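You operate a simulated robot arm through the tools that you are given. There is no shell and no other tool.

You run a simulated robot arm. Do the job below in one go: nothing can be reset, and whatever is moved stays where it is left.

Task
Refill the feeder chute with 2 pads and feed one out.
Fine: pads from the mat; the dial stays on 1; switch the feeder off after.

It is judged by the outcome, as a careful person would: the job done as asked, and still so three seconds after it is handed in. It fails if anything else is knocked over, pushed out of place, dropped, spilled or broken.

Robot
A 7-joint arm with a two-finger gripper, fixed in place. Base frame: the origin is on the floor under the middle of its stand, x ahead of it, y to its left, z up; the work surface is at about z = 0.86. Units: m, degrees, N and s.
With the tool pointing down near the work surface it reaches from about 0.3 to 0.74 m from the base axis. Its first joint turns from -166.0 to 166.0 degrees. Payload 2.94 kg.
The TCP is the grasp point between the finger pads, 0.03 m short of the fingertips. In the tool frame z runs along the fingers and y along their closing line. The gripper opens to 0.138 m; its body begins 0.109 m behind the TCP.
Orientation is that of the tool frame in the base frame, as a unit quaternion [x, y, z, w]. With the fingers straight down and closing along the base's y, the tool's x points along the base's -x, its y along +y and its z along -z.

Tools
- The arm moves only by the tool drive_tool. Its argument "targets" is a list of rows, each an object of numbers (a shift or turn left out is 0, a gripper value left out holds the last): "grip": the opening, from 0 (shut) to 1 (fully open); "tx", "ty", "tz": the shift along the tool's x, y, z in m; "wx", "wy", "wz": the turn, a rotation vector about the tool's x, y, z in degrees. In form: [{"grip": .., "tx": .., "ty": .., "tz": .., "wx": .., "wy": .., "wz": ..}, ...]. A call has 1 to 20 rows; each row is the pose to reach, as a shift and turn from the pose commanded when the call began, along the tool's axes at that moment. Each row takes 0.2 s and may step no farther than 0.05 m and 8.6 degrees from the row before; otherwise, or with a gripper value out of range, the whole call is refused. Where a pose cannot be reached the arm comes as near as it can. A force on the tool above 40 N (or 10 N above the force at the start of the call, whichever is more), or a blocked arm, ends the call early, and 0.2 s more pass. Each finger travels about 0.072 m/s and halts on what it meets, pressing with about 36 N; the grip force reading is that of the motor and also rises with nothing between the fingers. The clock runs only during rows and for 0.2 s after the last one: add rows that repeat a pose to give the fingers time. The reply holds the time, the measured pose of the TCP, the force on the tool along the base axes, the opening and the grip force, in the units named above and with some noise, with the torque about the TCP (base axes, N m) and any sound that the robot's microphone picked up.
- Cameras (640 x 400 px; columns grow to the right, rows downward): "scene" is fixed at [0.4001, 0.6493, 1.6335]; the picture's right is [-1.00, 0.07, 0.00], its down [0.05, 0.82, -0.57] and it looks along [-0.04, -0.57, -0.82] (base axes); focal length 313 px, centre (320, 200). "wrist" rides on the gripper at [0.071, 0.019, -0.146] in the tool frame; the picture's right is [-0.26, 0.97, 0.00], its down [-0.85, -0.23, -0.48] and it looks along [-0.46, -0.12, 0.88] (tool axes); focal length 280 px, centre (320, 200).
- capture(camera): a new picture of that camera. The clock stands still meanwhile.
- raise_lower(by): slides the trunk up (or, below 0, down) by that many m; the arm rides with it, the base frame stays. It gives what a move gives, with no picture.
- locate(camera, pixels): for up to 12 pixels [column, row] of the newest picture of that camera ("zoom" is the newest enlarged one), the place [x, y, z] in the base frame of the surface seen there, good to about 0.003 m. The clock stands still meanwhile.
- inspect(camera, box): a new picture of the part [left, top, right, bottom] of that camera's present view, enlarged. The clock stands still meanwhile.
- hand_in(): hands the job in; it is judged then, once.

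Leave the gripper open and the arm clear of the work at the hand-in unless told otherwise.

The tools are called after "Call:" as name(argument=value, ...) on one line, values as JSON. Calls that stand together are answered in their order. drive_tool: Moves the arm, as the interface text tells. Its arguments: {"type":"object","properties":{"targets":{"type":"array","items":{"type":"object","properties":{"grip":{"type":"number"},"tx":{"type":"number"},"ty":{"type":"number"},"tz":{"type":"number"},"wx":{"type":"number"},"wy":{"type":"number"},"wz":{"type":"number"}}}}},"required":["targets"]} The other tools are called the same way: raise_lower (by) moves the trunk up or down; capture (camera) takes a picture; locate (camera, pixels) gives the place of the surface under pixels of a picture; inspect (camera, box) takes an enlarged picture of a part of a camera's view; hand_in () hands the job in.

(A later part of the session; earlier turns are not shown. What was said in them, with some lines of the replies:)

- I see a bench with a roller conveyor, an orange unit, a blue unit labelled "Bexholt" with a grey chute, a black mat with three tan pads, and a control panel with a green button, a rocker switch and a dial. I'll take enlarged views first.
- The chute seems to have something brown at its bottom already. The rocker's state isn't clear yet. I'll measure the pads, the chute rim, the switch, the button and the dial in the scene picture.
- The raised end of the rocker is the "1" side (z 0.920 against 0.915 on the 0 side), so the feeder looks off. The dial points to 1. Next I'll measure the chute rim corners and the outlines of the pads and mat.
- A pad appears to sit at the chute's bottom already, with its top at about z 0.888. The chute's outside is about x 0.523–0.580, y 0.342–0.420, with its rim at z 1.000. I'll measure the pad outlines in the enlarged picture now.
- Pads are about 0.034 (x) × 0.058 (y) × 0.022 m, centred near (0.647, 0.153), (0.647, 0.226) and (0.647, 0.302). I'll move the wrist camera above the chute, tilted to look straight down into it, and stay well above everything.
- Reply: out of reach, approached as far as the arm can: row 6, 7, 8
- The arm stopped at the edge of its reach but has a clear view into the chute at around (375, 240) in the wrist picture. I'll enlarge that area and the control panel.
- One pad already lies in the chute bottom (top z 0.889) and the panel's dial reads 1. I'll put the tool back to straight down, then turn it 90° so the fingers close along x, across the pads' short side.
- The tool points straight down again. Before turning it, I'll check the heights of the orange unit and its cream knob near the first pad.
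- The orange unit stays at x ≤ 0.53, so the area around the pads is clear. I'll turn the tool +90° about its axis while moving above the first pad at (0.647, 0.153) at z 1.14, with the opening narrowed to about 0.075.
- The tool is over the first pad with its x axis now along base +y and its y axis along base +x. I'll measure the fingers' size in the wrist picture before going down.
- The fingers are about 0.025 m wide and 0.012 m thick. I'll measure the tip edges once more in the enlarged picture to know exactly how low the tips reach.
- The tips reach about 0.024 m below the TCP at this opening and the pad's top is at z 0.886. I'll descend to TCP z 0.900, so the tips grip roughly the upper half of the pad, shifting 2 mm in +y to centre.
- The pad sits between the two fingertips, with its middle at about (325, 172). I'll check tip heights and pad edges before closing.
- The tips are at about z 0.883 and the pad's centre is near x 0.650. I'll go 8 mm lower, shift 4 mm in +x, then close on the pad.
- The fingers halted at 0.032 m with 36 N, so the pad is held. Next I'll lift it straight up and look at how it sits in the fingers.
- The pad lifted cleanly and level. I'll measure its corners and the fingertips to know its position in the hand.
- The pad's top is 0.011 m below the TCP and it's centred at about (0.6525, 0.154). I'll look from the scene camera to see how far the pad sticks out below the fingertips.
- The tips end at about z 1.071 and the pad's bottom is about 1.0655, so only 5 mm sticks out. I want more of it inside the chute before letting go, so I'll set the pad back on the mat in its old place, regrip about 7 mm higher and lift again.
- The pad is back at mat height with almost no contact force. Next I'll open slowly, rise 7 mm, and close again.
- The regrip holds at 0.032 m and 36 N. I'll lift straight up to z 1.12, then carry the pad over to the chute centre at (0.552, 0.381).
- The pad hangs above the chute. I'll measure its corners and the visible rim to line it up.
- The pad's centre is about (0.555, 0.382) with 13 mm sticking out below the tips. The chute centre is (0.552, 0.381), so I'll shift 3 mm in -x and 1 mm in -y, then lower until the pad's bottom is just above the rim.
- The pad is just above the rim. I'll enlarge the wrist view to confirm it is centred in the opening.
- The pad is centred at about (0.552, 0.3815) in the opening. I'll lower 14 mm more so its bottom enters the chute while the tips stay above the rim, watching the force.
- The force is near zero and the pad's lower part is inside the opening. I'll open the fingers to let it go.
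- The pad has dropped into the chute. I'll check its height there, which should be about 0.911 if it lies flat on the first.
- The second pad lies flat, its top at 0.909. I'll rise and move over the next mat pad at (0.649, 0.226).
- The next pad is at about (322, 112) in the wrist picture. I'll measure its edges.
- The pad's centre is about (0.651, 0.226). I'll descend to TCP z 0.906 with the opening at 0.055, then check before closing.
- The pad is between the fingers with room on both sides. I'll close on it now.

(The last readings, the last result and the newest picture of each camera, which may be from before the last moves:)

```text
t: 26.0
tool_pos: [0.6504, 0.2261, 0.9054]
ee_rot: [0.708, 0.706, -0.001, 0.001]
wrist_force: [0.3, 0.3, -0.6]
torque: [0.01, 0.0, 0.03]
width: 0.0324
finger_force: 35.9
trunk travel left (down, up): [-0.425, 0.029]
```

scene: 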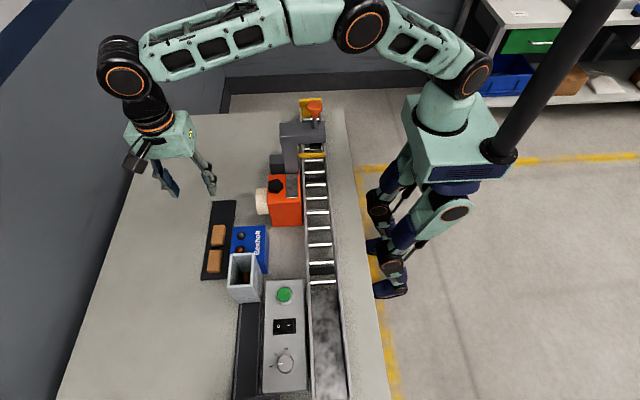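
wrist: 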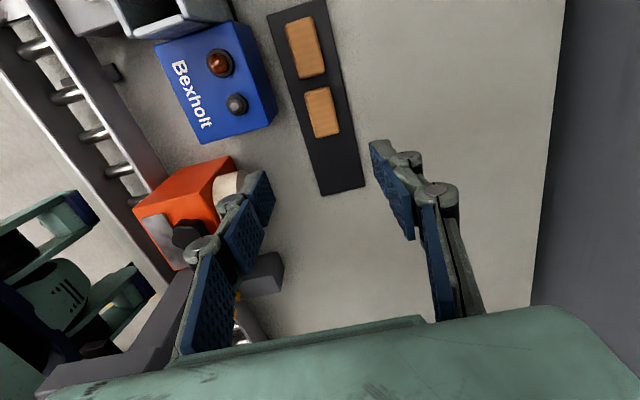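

It's held at 0.032 m with 36 N. Next I'll lift and carry it over the chute, to (0.551, 0.381).

Call:
drive_tool(targets=[{"tz": -0.02}, {"tz": -0.05}, {"tz": -0.095}, {"tz": -0.14}, {"tz": -0.185}, {"tz": -0.215}, {"tz": -0.215, "tx": 0.03, "ty": -0.019}, {"tz": -0.215, "tx": 0.066, "ty": -0.042}, {"tz": -0.215, "tx": 0.102, "ty": -0.065}, {"tz": -0.215, "tx": 0.136, "ty": -0.087}, {"tz": -0.215, "tx": 0.15, "ty": -0.096}, {"tz": -0.215, "tx": 0.155, "ty": -0.0995}, {"tz": -0.215, "tx": 0.155, "ty": -0.0995}])

Call:
capture(camera="wrist")

Call:
inspect(camera="scene", box=[205, 225, 275, 305])

```text
t: 28.8
tool_pos: [0.5509, 0.3828, 1.1194]
ee_rot: [0.708, 0.706, -0.003, 0.001]
wrist_force: [0.4, -0.4, -1.0]
torque: [0.01, 0.0, 0.0]
width: 0.0324
finger_force: 36.2
trunk travel left (down, up): [-0.425, 0.029]
```

```text
taken
```

wrist: 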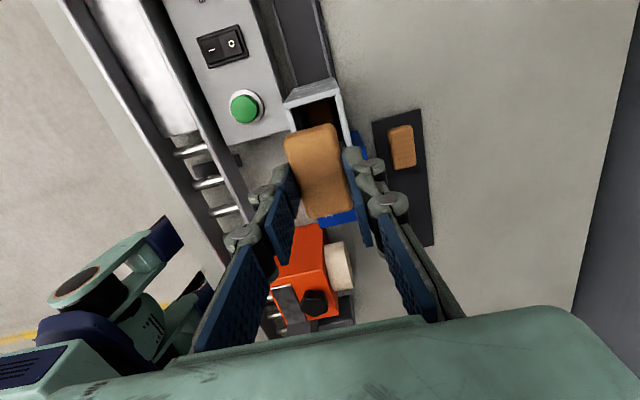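

```text
5.00 times, centred on (240, 265) of scene
```

zoom: 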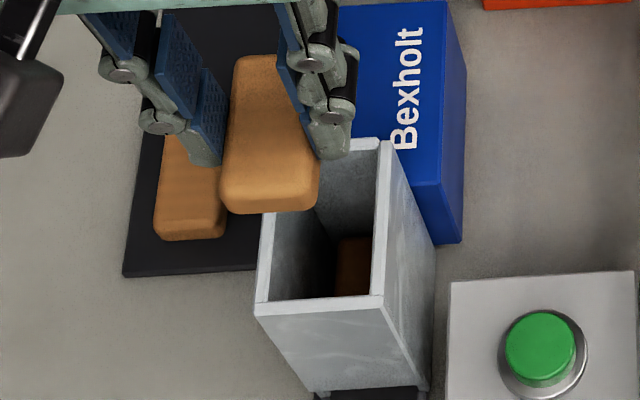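

I'll measure this pad's corners in the wrist picture as before.

Call:
locate(camera="wrist", pixels=[[292, 142], [332, 130], [349, 204], [310, 212], [295, 173], [319, 170]])

```text
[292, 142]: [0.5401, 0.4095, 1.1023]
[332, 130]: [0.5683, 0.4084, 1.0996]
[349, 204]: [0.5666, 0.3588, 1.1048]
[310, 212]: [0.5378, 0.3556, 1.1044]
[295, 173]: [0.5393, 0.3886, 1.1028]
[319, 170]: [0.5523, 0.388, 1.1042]
```

The pad's centre is (0.553, 0.383), so I'll shift 1 mm in -x and 2 mm in -y and lower to just above the rim. Then I'll check again.

Call:
drive_tool(targets=[{"tx": -0.002, "ty": -0.001, "tz": 0.02}, {"tx": -0.002, "ty": -0.001, "tz": 0.045}, {"tx": -0.002, "ty": -0.001, "tz": 0.065}, {"tx": -0.002, "ty": -0.001, "tz": 0.076}, {"tx": -0.002, "ty": -0.001, "tz": 0.076}])

Call:
inspect(camera="scene", box=[205, 225, 275, 305])

Call:
inspect(camera="wrist", box=[260, 70, 380, 240])

```text
t: 30.0
tool_pos: [0.5492, 0.3809, 1.0433]
ee_rot: [0.708, 0.706, -0.001, 0.0]
wrist_force: [0.5, -0.2, -0.2]
torque: [0.0, -0.03, -0.01]
width: 0.032
finger_force: 36.4
trunk travel left (down, up): [-0.425, 0.029]
```

```text
5.00 times, centred on (240, 265) of scene
```

zoom: 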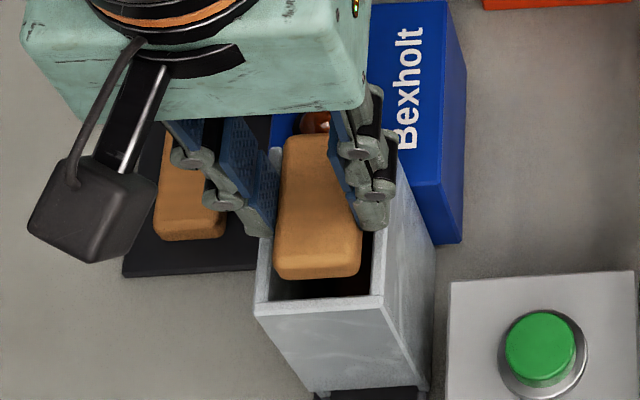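

```text
2.35 times, centred on (320, 155) of wrist
```

zoom: 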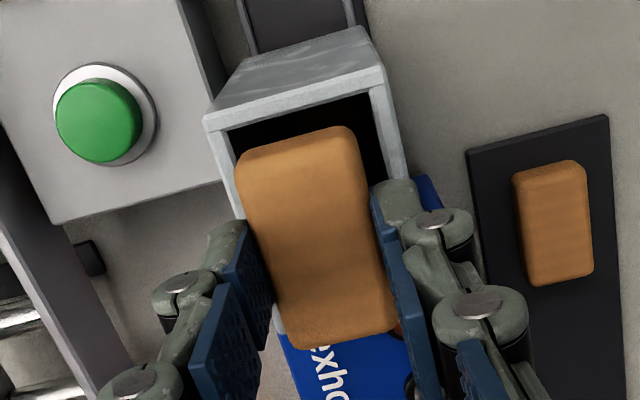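

It's aligned as the first one was. I'll lower 11 mm more, check for contact, then open.

Call:
drive_tool(targets=[{"ty": 0.001, "tz": 0.005}, {"ty": 0.001, "tz": 0.009}, {"ty": 0.001, "tz": 0.011}, {"ty": 0.001, "tz": 0.011}])

Call:
inspect(camera="scene", box=[205, 225, 275, 305])

```text
t: 31.0
tool_pos: [0.5491, 0.3804, 1.0334]
ee_rot: [0.708, 0.706, -0.001, 0.0]
wrist_force: [-0.2, -0.5, -0.1]
torque: [-0.01, 0.01, -0.02]
width: 0.0325
finger_force: 36.2
trunk travel left (down, up): [-0.425, 0.029]
```

```text
5.00 times, centred on (240, 265) of scene
```

zoom: 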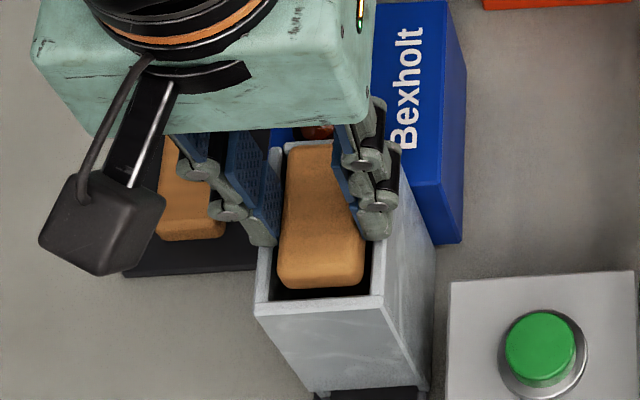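

No contact force and the pad's bottom is inside the rim. I'll release it.

Call:
drive_tool(targets=[{"grip": 0.5}, {"grip": 0.5}, {"grip": 0.5}, {"grip": 0.5}])

Call:
capture(camera="wrist")

Call:
locate(camera="wrist", pixels=[[322, 155], [315, 140], [335, 130], [333, 155], [326, 165], [310, 125], [330, 120]])

Call:
inspect(camera="wrist", box=[260, 70, 380, 240])

```text
t: 32.0
tool_pos: [0.5502, 0.3808, 1.0327]
ee_rot: [0.708, 0.706, -0.001, 0.001]
wrist_force: [-0.3, 0.5, 0.0]
torque: [0.0, -0.01, -0.02]
width: 0.069
finger_force: 0.1
trunk travel left (down, up): [-0.425, 0.029]
```

```text
taken
```

wrist: 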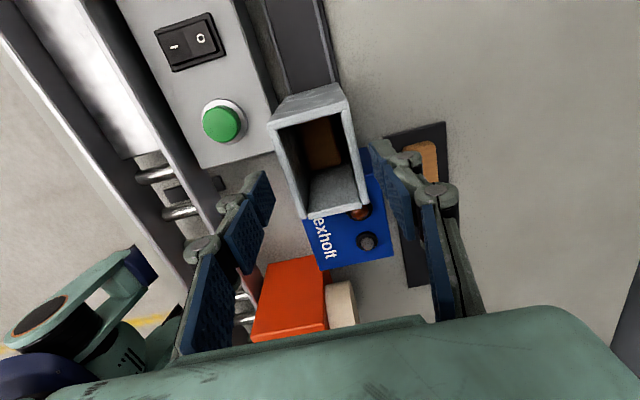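

```text
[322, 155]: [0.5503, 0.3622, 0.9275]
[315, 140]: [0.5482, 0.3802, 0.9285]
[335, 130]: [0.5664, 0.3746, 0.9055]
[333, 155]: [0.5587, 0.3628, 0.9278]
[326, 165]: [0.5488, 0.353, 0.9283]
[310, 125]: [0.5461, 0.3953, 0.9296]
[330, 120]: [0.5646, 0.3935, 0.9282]
```

```text
2.35 times, centred on (320, 155) of wrist
```

zoom: 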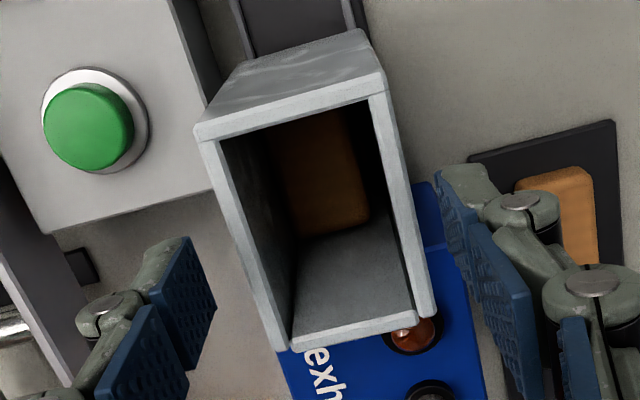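

Three pads are now stacked flat in the chute, the top one at 0.928, and one is left on the mat. I'll rise clear and move toward the panel at z 1.12, closing the fingers so they can press.

Call:
drive_tool(targets=[{"tz": -0.03}, {"tz": -0.07}, {"tz": -0.09}, {"grip": 0.3, "tz": -0.09, "tx": 0.02, "ty": -0.03}, {"grip": 0.1, "tz": -0.09, "tx": 0.04, "ty": -0.06}, {"grip": 0.0, "tz": -0.09, "tx": 0.05, "ty": -0.09}, {"grip": 0.0, "tz": -0.09, "tx": 0.05, "ty": -0.1}, {"grip": 0.0, "tz": -0.09, "tx": 0.05, "ty": -0.1}])

Call:
capture(camera="wrist")

Call:
capture(camera="scene")

```text
t: 33.8
tool_pos: [0.4501, 0.4307, 1.124]
ee_rot: [0.708, 0.706, -0.002, 0.001]
wrist_force: [0.3, 0.6, 0.0]
torque: [-0.01, 0.06, 0.01]
width: 0.0
finger_force: 28.2
trunk travel left (down, up): [-0.425, 0.029]
```

```text
taken
```

wrist: 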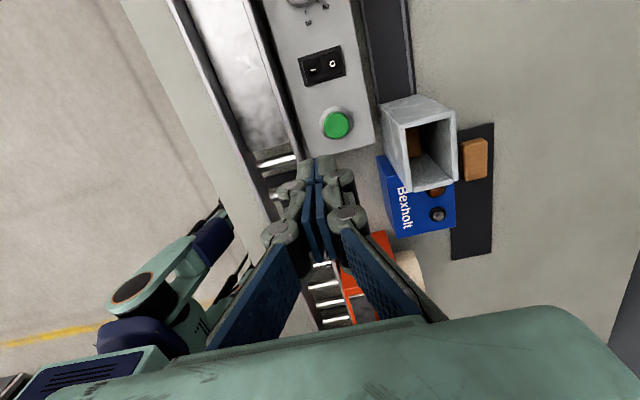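

```text
taken
```

scene: 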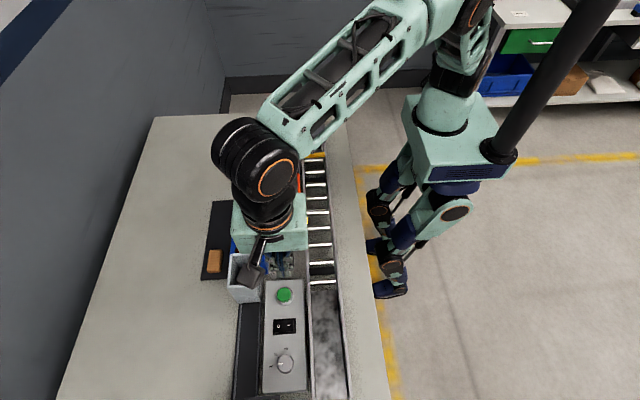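

The fingers are shut and the panel is in view of both cameras. I'll measure the rocker and button in the enlarged scene picture.

Call:
inspect(camera="scene", box=[260, 280, 320, 340])

Call:
inspect(camera="wrist", box=[280, 30, 370, 150])

```text
6.67 times, centred on (290, 310) of scene
```

zoom: 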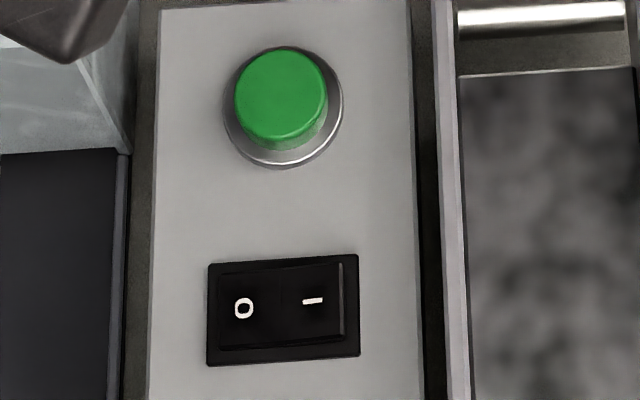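

```text
3.33 times, centred on (325, 90) of wrist
```

zoom: 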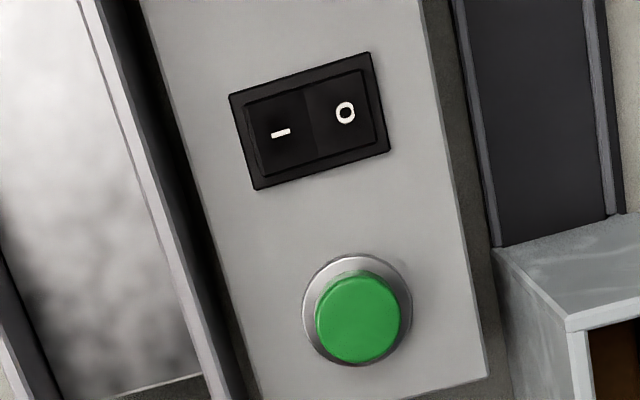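

I'll read the heights along the rocker from the wrist enlargement to be sure which end is down.

Call:
locate(camera="zoom", pixels=[[258, 138], [270, 136], [285, 140], [305, 128], [320, 115], [345, 125], [360, 108], [372, 104], [240, 120], [383, 120], [225, 200], [360, 320]])

```text
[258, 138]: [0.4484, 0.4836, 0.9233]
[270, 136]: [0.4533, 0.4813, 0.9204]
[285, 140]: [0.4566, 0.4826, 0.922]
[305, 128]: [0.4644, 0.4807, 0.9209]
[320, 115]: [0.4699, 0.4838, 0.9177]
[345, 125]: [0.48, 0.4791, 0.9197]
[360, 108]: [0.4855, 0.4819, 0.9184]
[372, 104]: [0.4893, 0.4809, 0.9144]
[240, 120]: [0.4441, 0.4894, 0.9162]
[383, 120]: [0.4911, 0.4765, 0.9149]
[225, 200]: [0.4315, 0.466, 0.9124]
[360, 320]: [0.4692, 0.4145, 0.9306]
```

The "1" end is up (z 0.923) and the "0" end down (0.915), so the feeder is off. I'll move the shut fingertips over the "1" end at (0.446, 0.482), stopping about 15 mm above it.

Call:
drive_tool(targets=[{"tx": 0.03, "ty": -0.002, "tz": 0.02}, {"tx": 0.051, "ty": -0.004, "tz": 0.05}, {"tx": 0.051, "ty": -0.004, "tz": 0.095}, {"tx": 0.051, "ty": -0.004, "tz": 0.13}, {"tx": 0.051, "ty": -0.004, "tz": 0.155}, {"tx": 0.051, "ty": -0.004, "tz": 0.155}])

Call:
capture(camera="wrist")

Call:
inspect(camera="scene", box=[220, 260, 360, 400])

```text
t: 35.2
tool_pos: [0.4464, 0.4801, 0.9683]
ee_rot: [0.708, 0.706, -0.001, -0.001]
wrist_force: [0.2, 0.2, 0.3]
torque: [0.01, 0.02, -0.02]
width: 0.0001
finger_force: 28.3
trunk travel left (down, up): [-0.425, 0.029]
```

```text
taken
```

wrist: 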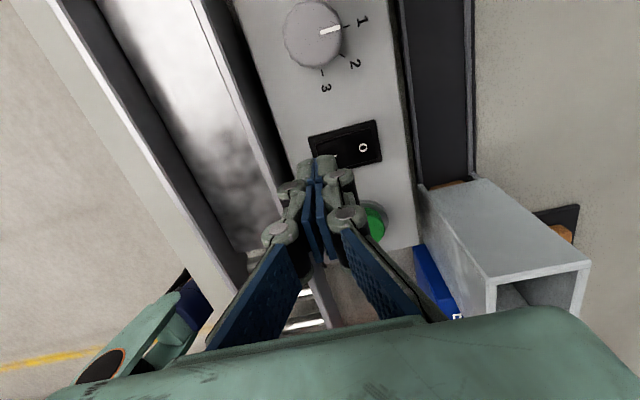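

```text
2.86 times, centred on (290, 330) of scene
```

zoom: 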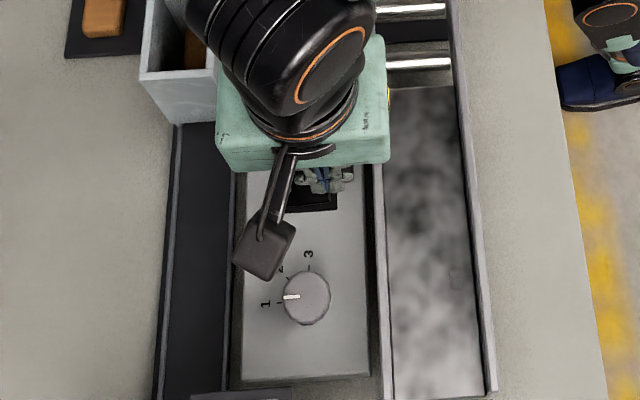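

The tips hover over the "1" half and the dial reads 1. I'll check where the fingertips really are relative to the rocker.

Call:
inspect(camera="wrist", box=[270, 110, 390, 230])

Call:
locate(camera="wrist", pixels=[[303, 163], [313, 161], [318, 158], [330, 158], [325, 168], [318, 148], [312, 139], [350, 130], [363, 147]])

```text
3.33 times, centred on (330, 170) of wrist
```

zoom: 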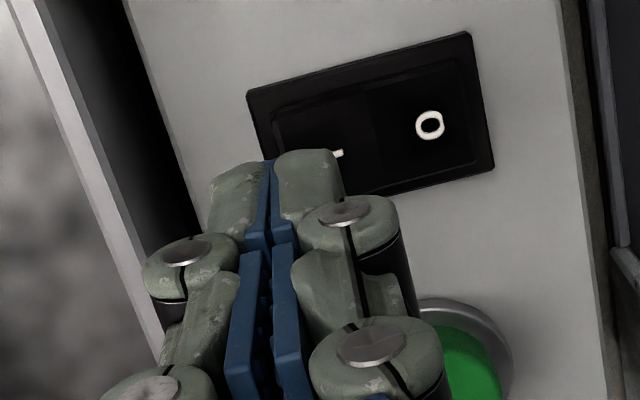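

```text
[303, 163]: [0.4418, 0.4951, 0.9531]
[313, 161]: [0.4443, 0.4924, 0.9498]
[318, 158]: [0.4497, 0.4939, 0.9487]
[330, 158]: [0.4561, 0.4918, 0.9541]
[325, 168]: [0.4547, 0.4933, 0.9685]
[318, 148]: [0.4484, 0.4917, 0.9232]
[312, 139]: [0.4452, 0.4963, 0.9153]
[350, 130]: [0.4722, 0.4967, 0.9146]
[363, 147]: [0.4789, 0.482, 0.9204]
```

The shut tips cover x 0.434–0.460, all on the "1" side of the pivot at 0.468. I'll press down in small steps and listen for a click.

Call:
drive_tool(targets=[{"tz": 0.008}, {"tz": 0.012}, {"tz": 0.015}, {"tz": 0.018}, {"tz": 0.02}, {"tz": 0.022}])

```text
t: 36.6
tool_pos: [0.4459, 0.4808, 0.9461]
ee_rot: [0.708, 0.706, -0.002, 0.0]
wrist_force: [0.4, -0.1, 0.4]
torque: [0.0, 0.01, 0.03]
width: 0.0003
finger_force: 28.9
trunk travel left (down, up): [-0.425, 0.029]
```

No contact yet at TCP z 0.946. I'll press further in 1–2 mm steps.

Call:
drive_tool(targets=[{"tz": 0.0015}, {"tz": 0.003}, {"tz": 0.0045}, {"tz": 0.0045}])

Call:
inspect(camera="wrist", box=[270, 110, 390, 230])

```text
t: 37.6
tool_pos: [0.4468, 0.4815, 0.9439]
ee_rot: [0.709, 0.705, 0.0, 0.0]
wrist_force: [-0.1, -0.4, 10.5]
torque: [-0.02, -0.1, -0.02]
width: 0.0002
finger_force: 28.5
trunk travel left (down, up): [-0.425, 0.029]
```

```text
3.33 times, centred on (330, 170) of wrist
```

zoom: 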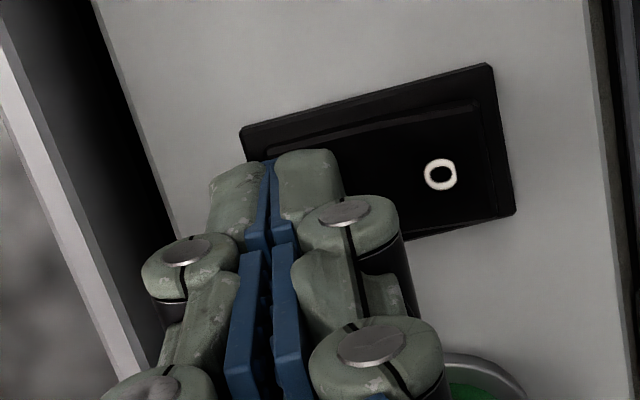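

Contact: 10.5 N now. I'll keep pressing a little deeper and listen for the click.

Call:
drive_tool(targets=[{"tz": 0.001}, {"tz": 0.002}, {"tz": 0.003}, {"tz": 0.004}, {"tz": 0.004}])

Call:
inspect(camera="wrist", box=[270, 110, 390, 230])

```text
t: 38.8
tool_pos: [0.4476, 0.4799, 0.9442]
ee_rot: [0.708, 0.706, 0.003, 0.0]
wrist_force: [2.5, 0.9, 33.4]
torque: [-0.05, -0.3, 0.03]
width: 0.0001
finger_force: 28.1
trunk travel left (down, up): [-0.425, 0.029]
```

```text
3.33 times, centred on (330, 170) of wrist
```

zoom: 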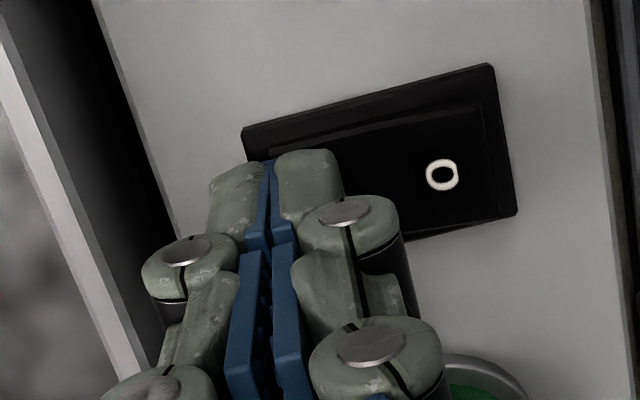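

The force climbs to 33 N with no further travel, so the rocker may have bottomed already. I'll read the heights at the "0" end to see whether it has risen.

Call:
locate(camera="zoom", pixels=[[380, 140], [400, 160], [425, 170], [445, 195], [470, 150], [485, 200], [478, 120], [505, 190], [460, 180]])

Call:
inspect(camera="scene", box=[262, 310, 312, 341])

```text
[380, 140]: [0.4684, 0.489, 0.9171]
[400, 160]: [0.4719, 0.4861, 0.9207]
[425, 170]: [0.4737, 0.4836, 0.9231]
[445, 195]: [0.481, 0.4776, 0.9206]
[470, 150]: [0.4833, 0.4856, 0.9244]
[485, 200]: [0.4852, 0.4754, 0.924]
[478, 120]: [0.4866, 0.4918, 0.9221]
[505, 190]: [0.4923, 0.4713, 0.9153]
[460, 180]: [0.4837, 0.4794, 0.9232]
```

```text
12.80 times, centred on (287, 326) of scene
```

zoom: 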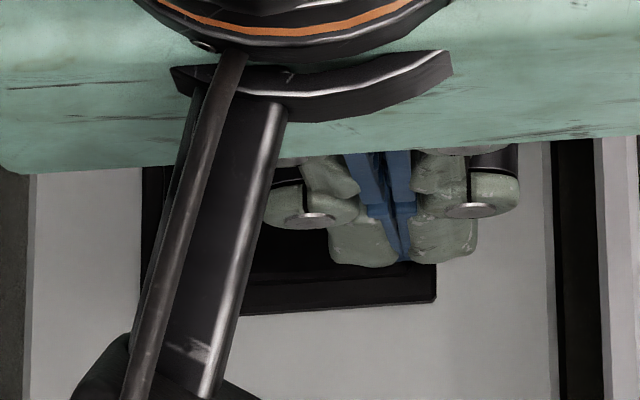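

The "0" end has risen from 0.916 to 0.924, so the rocker has flipped to on. I'll rise and look at the rocker and the lamps.

Call:
drive_tool(targets=[{"tz": -0.01}, {"tz": -0.03}, {"tz": -0.07}, {"tz": -0.1}, {"tz": -0.1}])

Call:
capture(camera="wrist")

Call:
capture(camera="scene")

```text
t: 40.0
tool_pos: [0.4484, 0.4809, 1.0394]
ee_rot: [0.708, 0.706, -0.002, 0.001]
wrist_force: [-0.1, -0.4, 0.0]
torque: [-0.02, 0.04, 0.01]
width: 0.0
finger_force: 28.4
trunk travel left (down, up): [-0.425, 0.029]
```

```text
taken
```

wrist: 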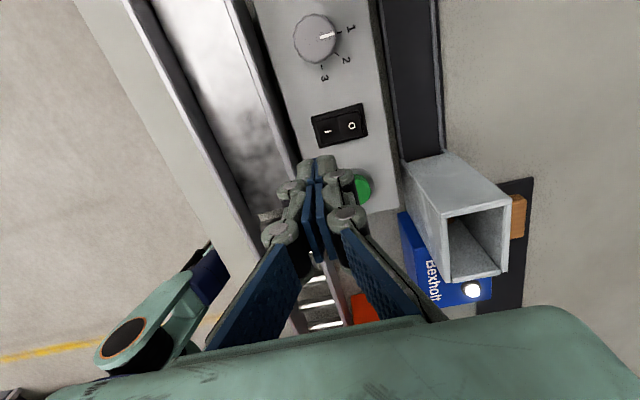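

```text
taken
```

scene: 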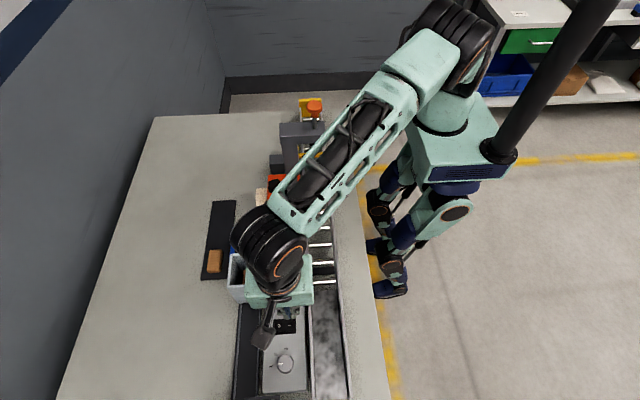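

The white lamp is lit, so the feeder is powered. I'll move above the green button at (0.466, 0.417), staying at z 1.04 at first, and look at the second lamp.

Call:
drive_tool(targets=[{"tx": -0.03, "ty": 0.009}, {"tx": -0.064, "ty": 0.0176}, {"tx": -0.064, "ty": 0.0176}])

Call:
capture(camera="wrist")

Call:
inspect(camera="scene", box=[190, 180, 340, 320])

```text
t: 40.8
tool_pos: [0.4649, 0.4175, 1.0376]
ee_rot: [0.708, 0.706, -0.003, 0.0]
wrist_force: [0.7, -0.1, -0.2]
torque: [0.01, -0.01, 0.04]
width: 0.0001
finger_force: 28.5
trunk travel left (down, up): [-0.425, 0.029]
```

```text
taken
```

wrist: 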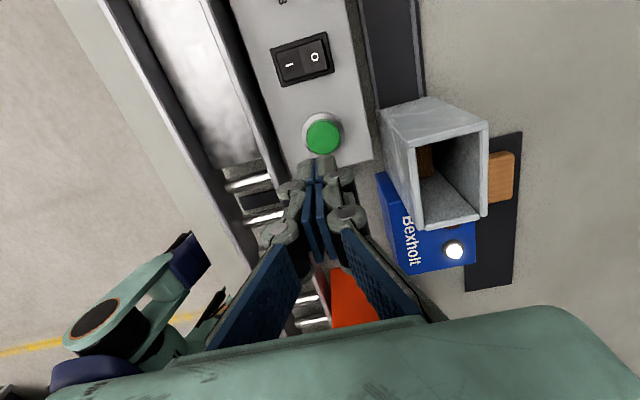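

```text
2.86 times, centred on (265, 250) of scene
```

zoom: 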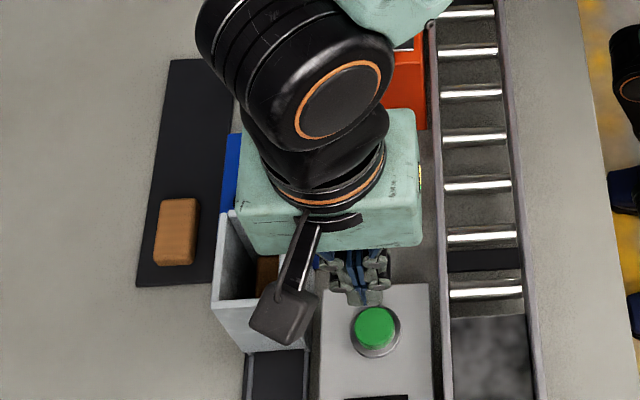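

The white lamp is lit and the button is just beyond the fingertips. I'll confirm the button's centre.

Call:
locate(camera="wrist", pixels=[[323, 135], [309, 137], [338, 133], [321, 121], [326, 150], [290, 65], [315, 57], [454, 249]])

```text
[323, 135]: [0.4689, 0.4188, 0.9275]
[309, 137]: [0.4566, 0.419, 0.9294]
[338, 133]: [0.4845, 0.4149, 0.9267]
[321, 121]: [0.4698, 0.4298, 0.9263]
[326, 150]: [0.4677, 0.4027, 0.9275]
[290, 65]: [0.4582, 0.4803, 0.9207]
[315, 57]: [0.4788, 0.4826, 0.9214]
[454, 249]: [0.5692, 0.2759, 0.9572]
```

The button's centre is about (0.468, 0.416), top at z 0.928. I'll come down over it, stopping a few millimetres above.

Call:
drive_tool(targets=[{"tx": -0.0015, "ty": 0.003, "tz": 0.03}, {"tx": -0.0015, "ty": 0.003, "tz": 0.06}, {"tx": -0.0015, "ty": 0.003, "tz": 0.076}, {"tx": -0.0015, "ty": 0.003, "tz": 0.076}])

Call:
inspect(camera="wrist", box=[260, 100, 400, 220])

```text
t: 41.8
tool_pos: [0.4667, 0.4152, 0.9619]
ee_rot: [0.709, 0.705, -0.001, -0.001]
wrist_force: [-0.3, 0.1, -0.6]
torque: [-0.02, 0.03, 0.03]
width: 0.0
finger_force: 28.5
trunk travel left (down, up): [-0.425, 0.029]
```

```text
3.33 times, centred on (330, 160) of wrist
```

zoom: 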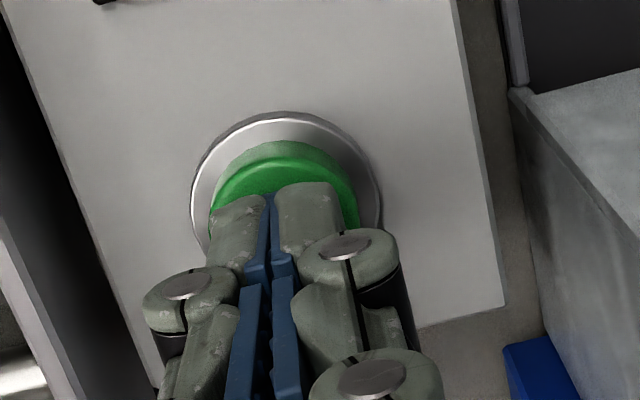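

The tips are right over the button. I'll press once, down about 14 mm from here (some 6 mm of button travel), and come straight back up.

Call:
drive_tool(targets=[{"tz": 0.005}, {"tz": 0.009}, {"tz": 0.012}, {"tz": 0.014}, {"tz": 0.008}, {"tz": -0.01}, {"tz": -0.04}, {"tz": -0.04}])

Call:
capture(camera="wrist")

Call:
capture(camera="scene")

```text
t: 43.6
tool_pos: [0.4662, 0.415, 1.001]
ee_rot: [0.708, 0.706, -0.002, 0.0]
wrist_force: [0.3, 0.8, 0.2]
torque: [0.03, -0.02, 0.0]
width: 0.0001
finger_force: 27.7
trunk travel left (down, up): [-0.425, 0.029]
```

```text
taken
```

wrist: 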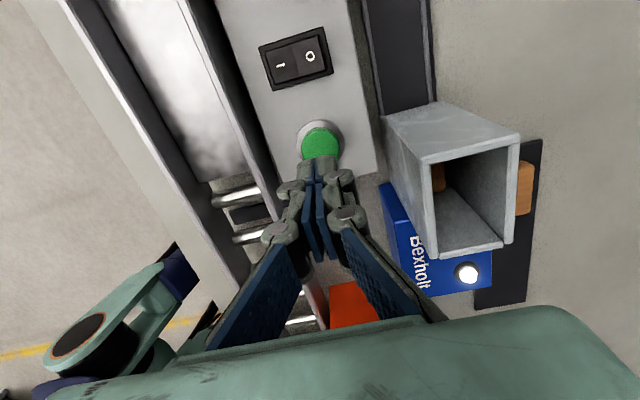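

```text
taken
```

scene: 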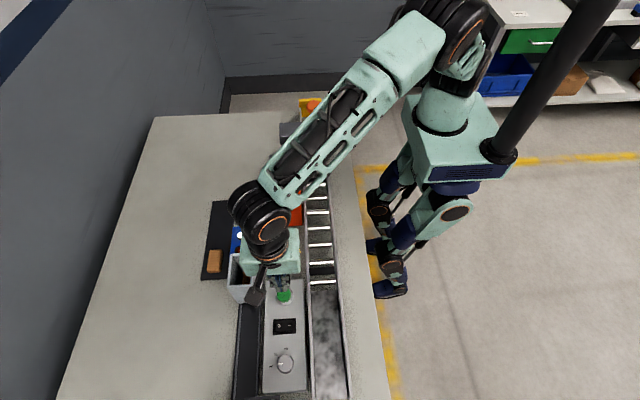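

No pad on the tray yet. The feeder may need a moment, so I'll wait a second while rising a bit, then look at the tray.

Call:
drive_tool(targets=[{"tz": -0.03}, {"tz": -0.06}, {"tz": -0.06}, {"tz": -0.06}, {"tz": -0.06}, {"tz": -0.06}, {"tz": -0.06}, {"tz": -0.06}])

Call:
capture(camera="wrist")

Call:
inspect(camera="scene", box=[200, 210, 340, 400])

```text
t: 45.4
tool_pos: [0.4679, 0.4165, 1.0612]
ee_rot: [0.708, 0.706, -0.002, 0.001]
wrist_force: [0.6, 0.7, -0.1]
torque: [0.01, 0.01, 0.01]
width: 0.0001
finger_force: 28.8
trunk travel left (down, up): [-0.425, 0.029]
```

```text
taken
```

wrist: 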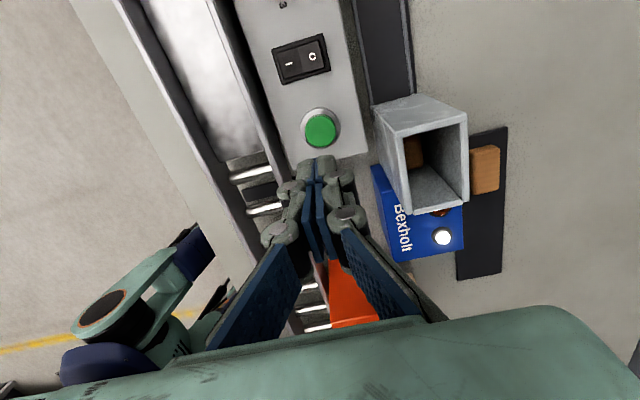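

```text
2.11 times, centred on (270, 305) of scene
```

zoom: 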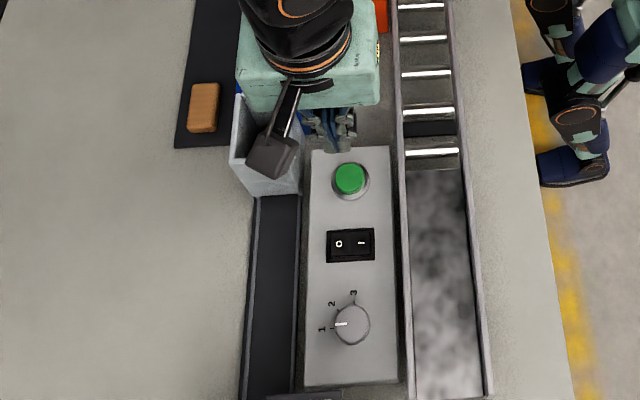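

The tray is still empty. I'll check the stack height in the chute and both lamps to see whether the press registered.

Call:
inspect(camera="wrist", box=[360, 80, 520, 280])

Call:
locate(camera="wrist", pixels=[[413, 152], [410, 145], [418, 158], [320, 130], [310, 132], [330, 128]])

```text
2.00 times, centred on (440, 180) of wrist
```

zoom: 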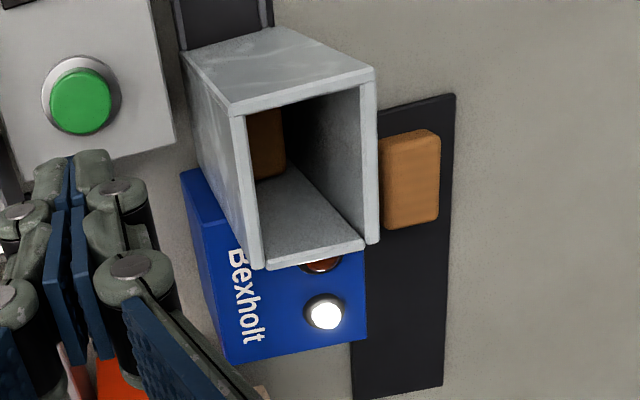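

```text
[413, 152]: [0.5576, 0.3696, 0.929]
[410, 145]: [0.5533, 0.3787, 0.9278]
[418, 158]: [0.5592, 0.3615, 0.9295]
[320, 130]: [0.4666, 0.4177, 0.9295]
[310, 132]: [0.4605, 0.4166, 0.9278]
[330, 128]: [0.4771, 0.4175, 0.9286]
```

The stack is unchanged at 0.929 and the tray is empty, so the first press was too shallow and nothing fed. I'll go down again and press in small steps, reading the force.

Call:
drive_tool(targets=[{"tz": 0.045}, {"tz": 0.085}, {"tz": 0.1}, {"tz": 0.108}, {"tz": 0.111}, {"tz": 0.111}])

Call:
inspect(camera="wrist", box=[260, 100, 400, 220])

```text
t: 46.8
tool_pos: [0.4667, 0.4156, 0.9512]
ee_rot: [0.708, 0.706, -0.001, 0.0]
wrist_force: [-0.3, 0.7, 0.8]
torque: [0.01, -0.01, 0.01]
width: 0.0063
finger_force: 28.9
trunk travel left (down, up): [-0.425, 0.029]
```

```text
3.33 times, centred on (330, 160) of wrist
```

zoom: 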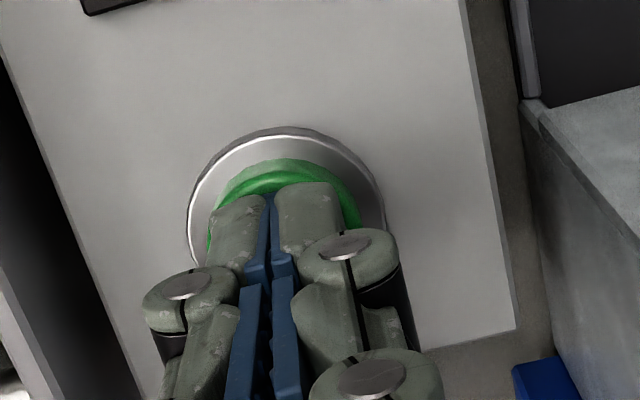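

Barely touching at TCP z 0.951. I'll press on in 1.5 mm steps.

Call:
drive_tool(targets=[{"tz": 0.0015}, {"tz": 0.003}, {"tz": 0.0045}, {"tz": 0.0045}])

```text
t: 47.8
tool_pos: [0.4677, 0.4154, 0.9471]
ee_rot: [0.708, 0.706, -0.002, -0.001]
wrist_force: [0.5, 1.3, 3.7]
torque: [0.06, -0.04, -0.02]
width: 0.0058
finger_force: 28.0
trunk travel left (down, up): [-0.425, 0.029]
heard: click
```

A click, at 3.7 N. I'll lift off now and give the feeder time to run.

Call:
drive_tool(targets=[{"tz": -0.01}, {"tz": -0.04}, {"tz": -0.08}, {"tz": -0.11}, {"tz": -0.11}, {"tz": -0.11}, {"tz": -0.11}])

Call:
capture(camera="wrist")

Call:
inspect(camera="scene", box=[200, 210, 340, 400])

```text
t: 49.4
tool_pos: [0.4685, 0.4147, 1.0561]
ee_rot: [0.708, 0.706, -0.002, 0.0]
wrist_force: [0.6, 0.3, 1.8]
torque: [0.01, -0.02, 0.0]
width: 0.0003
finger_force: 27.8
trunk travel left (down, up): [-0.425, 0.029]
```

```text
taken
```

wrist: 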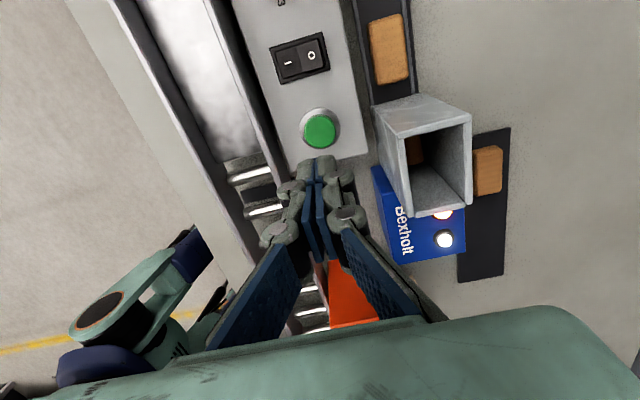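

```text
2.11 times, centred on (270, 305) of scene
```

zoom: 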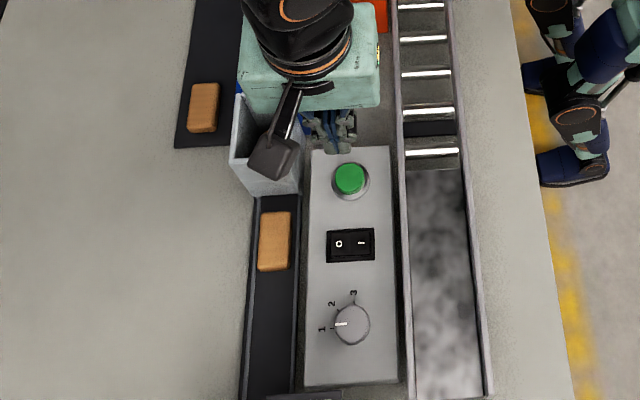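

One pad has come out onto the tray, and the second (amber) lamp is lit, so the feeder may still be finishing its stroke. I'll wait over a second before switching off, then look again.

Call:
drive_tool(targets=[{"tz": 0}, {"tz": 0}, {"tz": 0}, {"tz": 0}, {"tz": 0}, {"tz": 0}, {"tz": 0}])

Call:
capture(camera="wrist")

Call:
locate(camera="wrist", pixels=[[416, 150], [413, 142], [420, 157], [388, 45], [376, 25], [400, 70]])

Call:
inspect(camera="wrist", box=[360, 80, 520, 280])

```text
t: 51.0
tool_pos: [0.4675, 0.4166, 1.0562]
ee_rot: [0.708, 0.706, -0.002, 0.001]
wrist_force: [-0.5, 0.0, -0.1]
torque: [0.0, 0.0, -0.03]
width: 0.0
finger_force: 28.0
trunk travel left (down, up): [-0.425, 0.029]
```

```text
taken
```

wrist: 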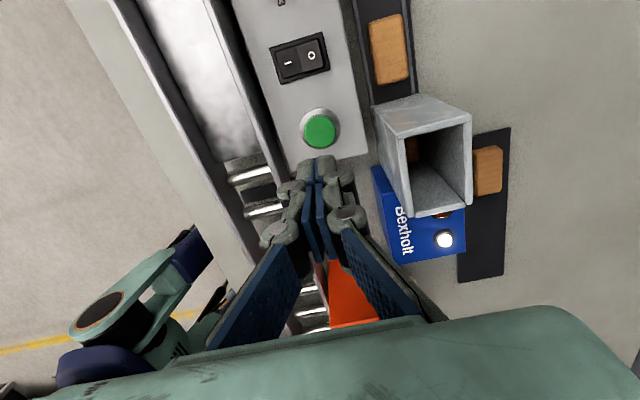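

```text
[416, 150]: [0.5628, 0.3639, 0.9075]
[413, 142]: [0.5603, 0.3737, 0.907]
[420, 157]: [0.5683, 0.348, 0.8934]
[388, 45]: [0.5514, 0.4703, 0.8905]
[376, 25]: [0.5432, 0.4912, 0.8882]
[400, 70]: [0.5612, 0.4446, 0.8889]
```

```text
2.00 times, centred on (440, 180) of wrist
```

zoom: 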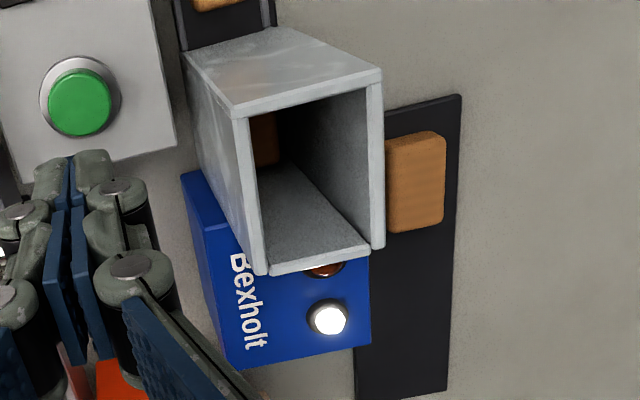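

The amber lamp has gone out, two pads remain in the chute (top 0.907), and the fed pad rests on the tray near (0.551, 0.470). I'll move above the rocker's "0" end at (0.490, 0.481) to switch off.

Call:
drive_tool(targets=[{"tx": 0.035, "ty": 0.012}, {"tx": 0.0645, "ty": 0.0225}, {"tx": 0.0645, "ty": 0.0225, "tz": 0.03}, {"tx": 0.0645, "ty": 0.0225, "tz": 0.06}, {"tx": 0.0645, "ty": 0.0225, "tz": 0.09}, {"tx": 0.0645, "ty": 0.0225, "tz": 0.09}])

Call:
capture(camera="wrist")

Call:
inspect(camera="wrist", box=[260, 100, 400, 220])

```text
t: 52.4
tool_pos: [0.4909, 0.4795, 0.9663]
ee_rot: [0.708, 0.706, -0.001, 0.0]
wrist_force: [0.8, 0.2, -0.4]
torque: [-0.03, 0.03, 0.01]
width: 0.0001
finger_force: 28.6
trunk travel left (down, up): [-0.425, 0.029]
```

```text
taken
```

wrist: 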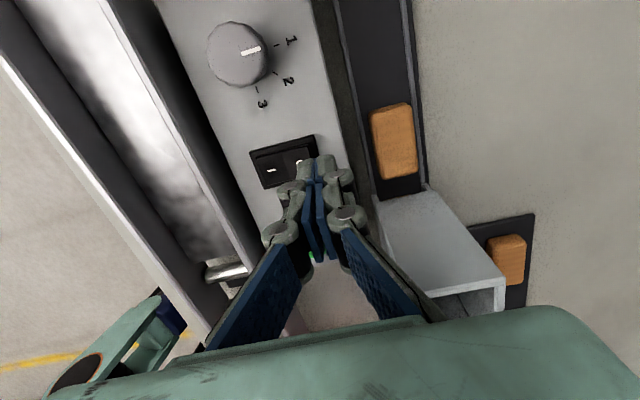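

```text
3.33 times, centred on (330, 160) of wrist
```

zoom: 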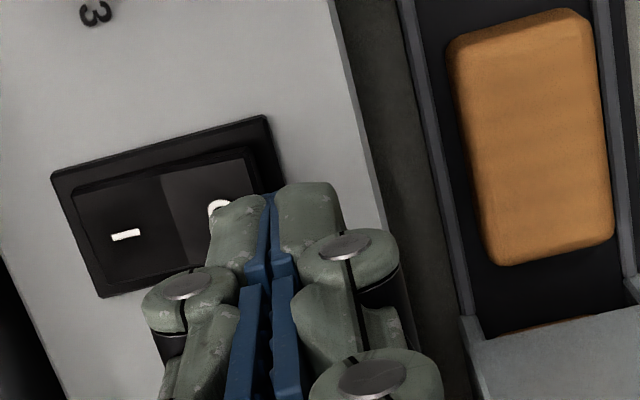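

The tips are over the "0" half. I'll press down in small steps as before.

Call:
drive_tool(targets=[{"tz": 0.008}, {"tz": 0.013}, {"tz": 0.016}, {"tz": 0.019}, {"tz": 0.021}, {"tz": 0.023}, {"tz": 0.025}, {"tz": 0.025}])

Call:
inspect(camera="wrist", box=[260, 100, 400, 220])

```text
t: 54.2
tool_pos: [0.4897, 0.4792, 0.9424]
ee_rot: [0.709, 0.706, 0.001, 0.0]
wrist_force: [-0.3, -0.3, 10.4]
torque: [-0.01, 0.08, 0.0]
width: 0.0004
finger_force: 28.6
trunk travel left (down, up): [-0.425, 0.029]
```

```text
3.33 times, centred on (330, 160) of wrist
```

zoom: 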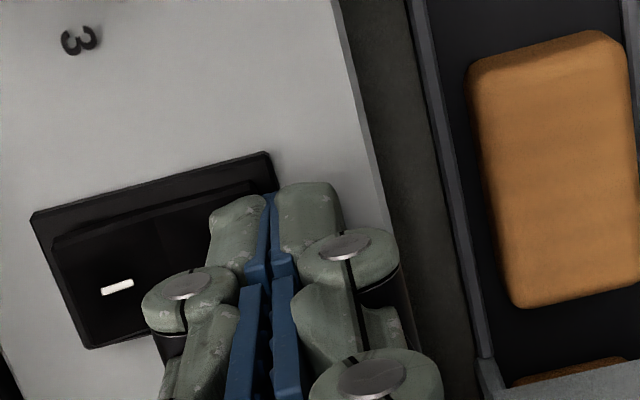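

There's 10 N of resistance and the "1" end looks raised. I'll check its height.

Call:
locate(camera="zoom", pixels=[[65, 260], [80, 290], [118, 275], [150, 240], [105, 320], [45, 225]])

```text
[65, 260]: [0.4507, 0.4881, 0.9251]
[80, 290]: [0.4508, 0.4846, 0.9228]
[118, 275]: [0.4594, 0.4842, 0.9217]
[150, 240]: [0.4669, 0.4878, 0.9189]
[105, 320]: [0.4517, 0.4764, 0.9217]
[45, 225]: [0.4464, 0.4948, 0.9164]
```

The "1" end is up at 0.924, so the rocker is back to "0". I'll rise, back away from the work, and check lamps, dial, tray and chute.

Call:
drive_tool(targets=[{"tz": -0.01}, {"tz": -0.04}, {"tz": -0.08}, {"tz": -0.125}, {"tz": -0.17}, {"tz": -0.2}, {"tz": -0.2}])

Call:
capture(camera="wrist")

Call:
capture(camera="scene")

```text
t: 55.8
tool_pos: [0.4907, 0.4805, 1.1405]
ee_rot: [0.708, 0.706, -0.002, 0.0]
wrist_force: [-0.1, 0.6, -0.3]
torque: [0.0, 0.01, 0.02]
width: 0.0002
finger_force: 27.5
trunk travel left (down, up): [-0.425, 0.029]
```

```text
taken
```

wrist: 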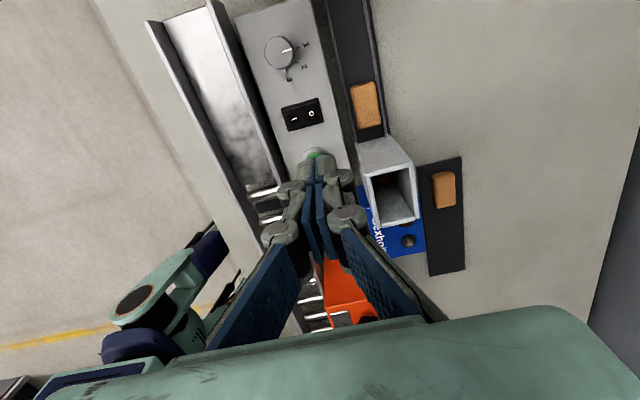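

```text
taken
```

scene: 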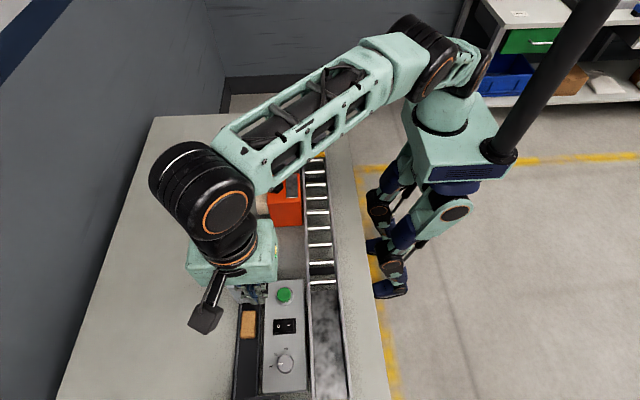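

The white lamp is out and the dial still points at 1. I'll back the arm away to a clear spot near where it started, and open the gripper there.

Call:
drive_tool(targets=[{"tz": -0.04}, {"tz": -0.08}, {"tz": -0.11, "tx": -0.03, "ty": -0.016}, {"tz": -0.12, "tx": -0.07, "ty": -0.038}, {"tz": -0.12, "tx": -0.11, "ty": -0.06}, {"tz": -0.12, "tx": -0.15, "ty": -0.082}, {"tz": -0.12, "tx": -0.18, "ty": -0.1}, {"tz": -0.12, "tx": -0.2, "ty": -0.11}, {"grip": 0.5, "tz": -0.12, "tx": -0.2, "ty": -0.11}, {"grip": 1.0, "tz": -0.12, "tx": -0.2, "ty": -0.11}, {"grip": 1.0, "tz": -0.12, "tx": -0.2, "ty": -0.11}, {"grip": 1.0, "tz": -0.12, "tx": -0.2, "ty": -0.11}, {"grip": 1.0, "tz": -0.12, "tx": -0.2, "ty": -0.11}])

Call:
capture(camera="scene")

Call:
capture(camera="wrist")

```text
t: 58.6
tool_pos: [0.3828, 0.2782, 1.2536]
ee_rot: [0.71, 0.704, -0.011, 0.001]
wrist_force: [-0.5, 0.3, 0.0]
torque: [0.02, 0.01, 0.01]
width: 0.1377
finger_force: 0.0
out of reach, approached as far as the arm can: row 2
trunk travel left (down, up): [-0.425, 0.029]
```

```text
taken
```

scene: 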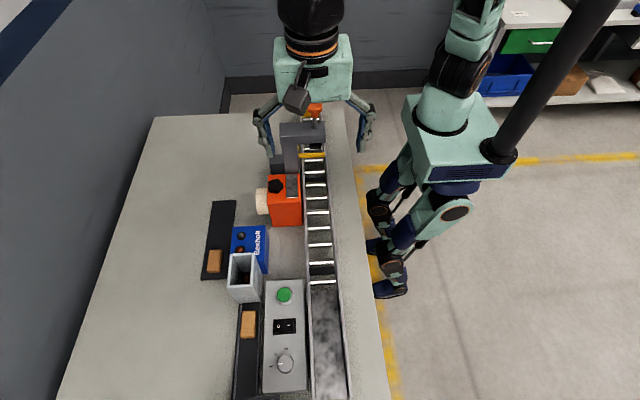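

```text
taken
```

wrist: 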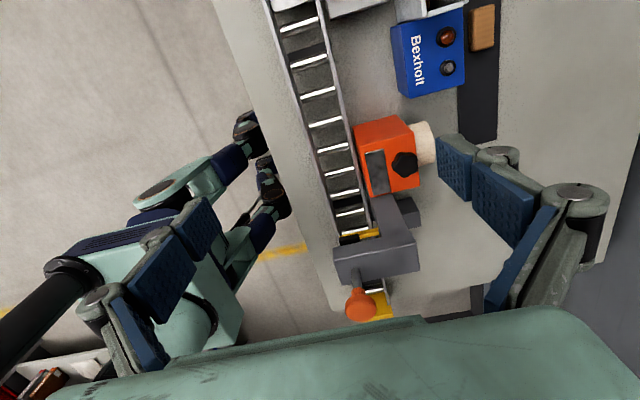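

Everything looks right. I'll do a last close check of the panel, the chute and the tray.

Call:
inspect(camera="scene", box=[195, 190, 315, 310])

Call:
inspect(camera="scene", box=[225, 280, 325, 400])

Call:
locate(camera="scene", pixels=[[247, 278], [247, 281], [248, 323], [278, 326], [293, 326], [215, 261], [284, 295]])

```text
3.33 times, centred on (255, 250) of scene
```

zoom: 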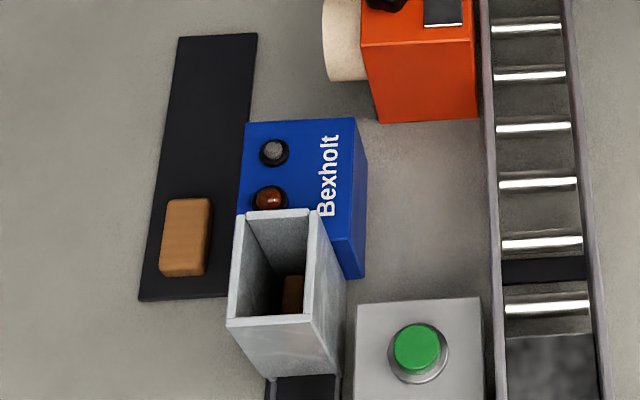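

```text
3.33 times, centred on (275, 340) of scene
```

zoom: 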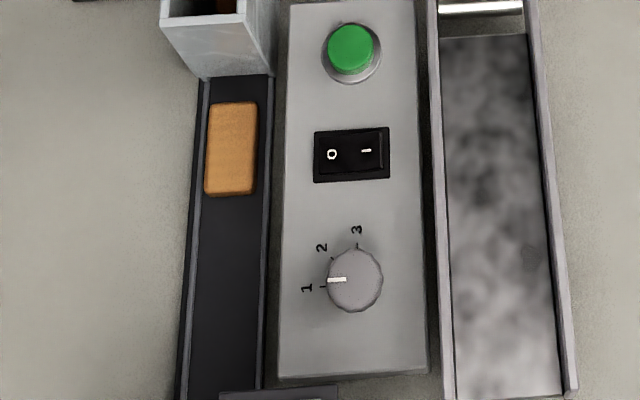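

```text
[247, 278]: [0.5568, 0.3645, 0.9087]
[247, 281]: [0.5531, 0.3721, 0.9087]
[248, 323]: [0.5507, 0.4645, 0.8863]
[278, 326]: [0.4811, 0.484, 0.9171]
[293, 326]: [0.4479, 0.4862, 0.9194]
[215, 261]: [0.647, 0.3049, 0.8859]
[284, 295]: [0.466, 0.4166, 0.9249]
```

Both lamps are dark and the rocker is on 0 with its "1" end up. The dial is on 1, one fed pad lies on the tray, two pads are in the chute (top 0.909), and one is still in its place on the mat. The gripper is open and the arm is clear, so I'm handing in.

Call:
hand_in()

```text
The job is handed in.
```

The feeder chute is refilled with 2 pads from the mat, one pad has been fed out, and the job is handed in.

- **Chute:** one pad was already at the bottom, so adding two made three. After the feed, two remain, lying flat.
- **Feed:** the fed pad came out onto the tray. My first press of the green button was too shallow and fed nothing; the second press clicked and fed the one pad.
- **Controls:** the dial stayed on 1. The feeder is switched off, with the rocker on 0 and both lamps dark.
- **Mat:** one pad is left, in its original place.

I briefly set the first pad back on the mat to get a better grip before loading it. I saw nothing else knocked or moved. The arm is clear of the work with the gripper open.
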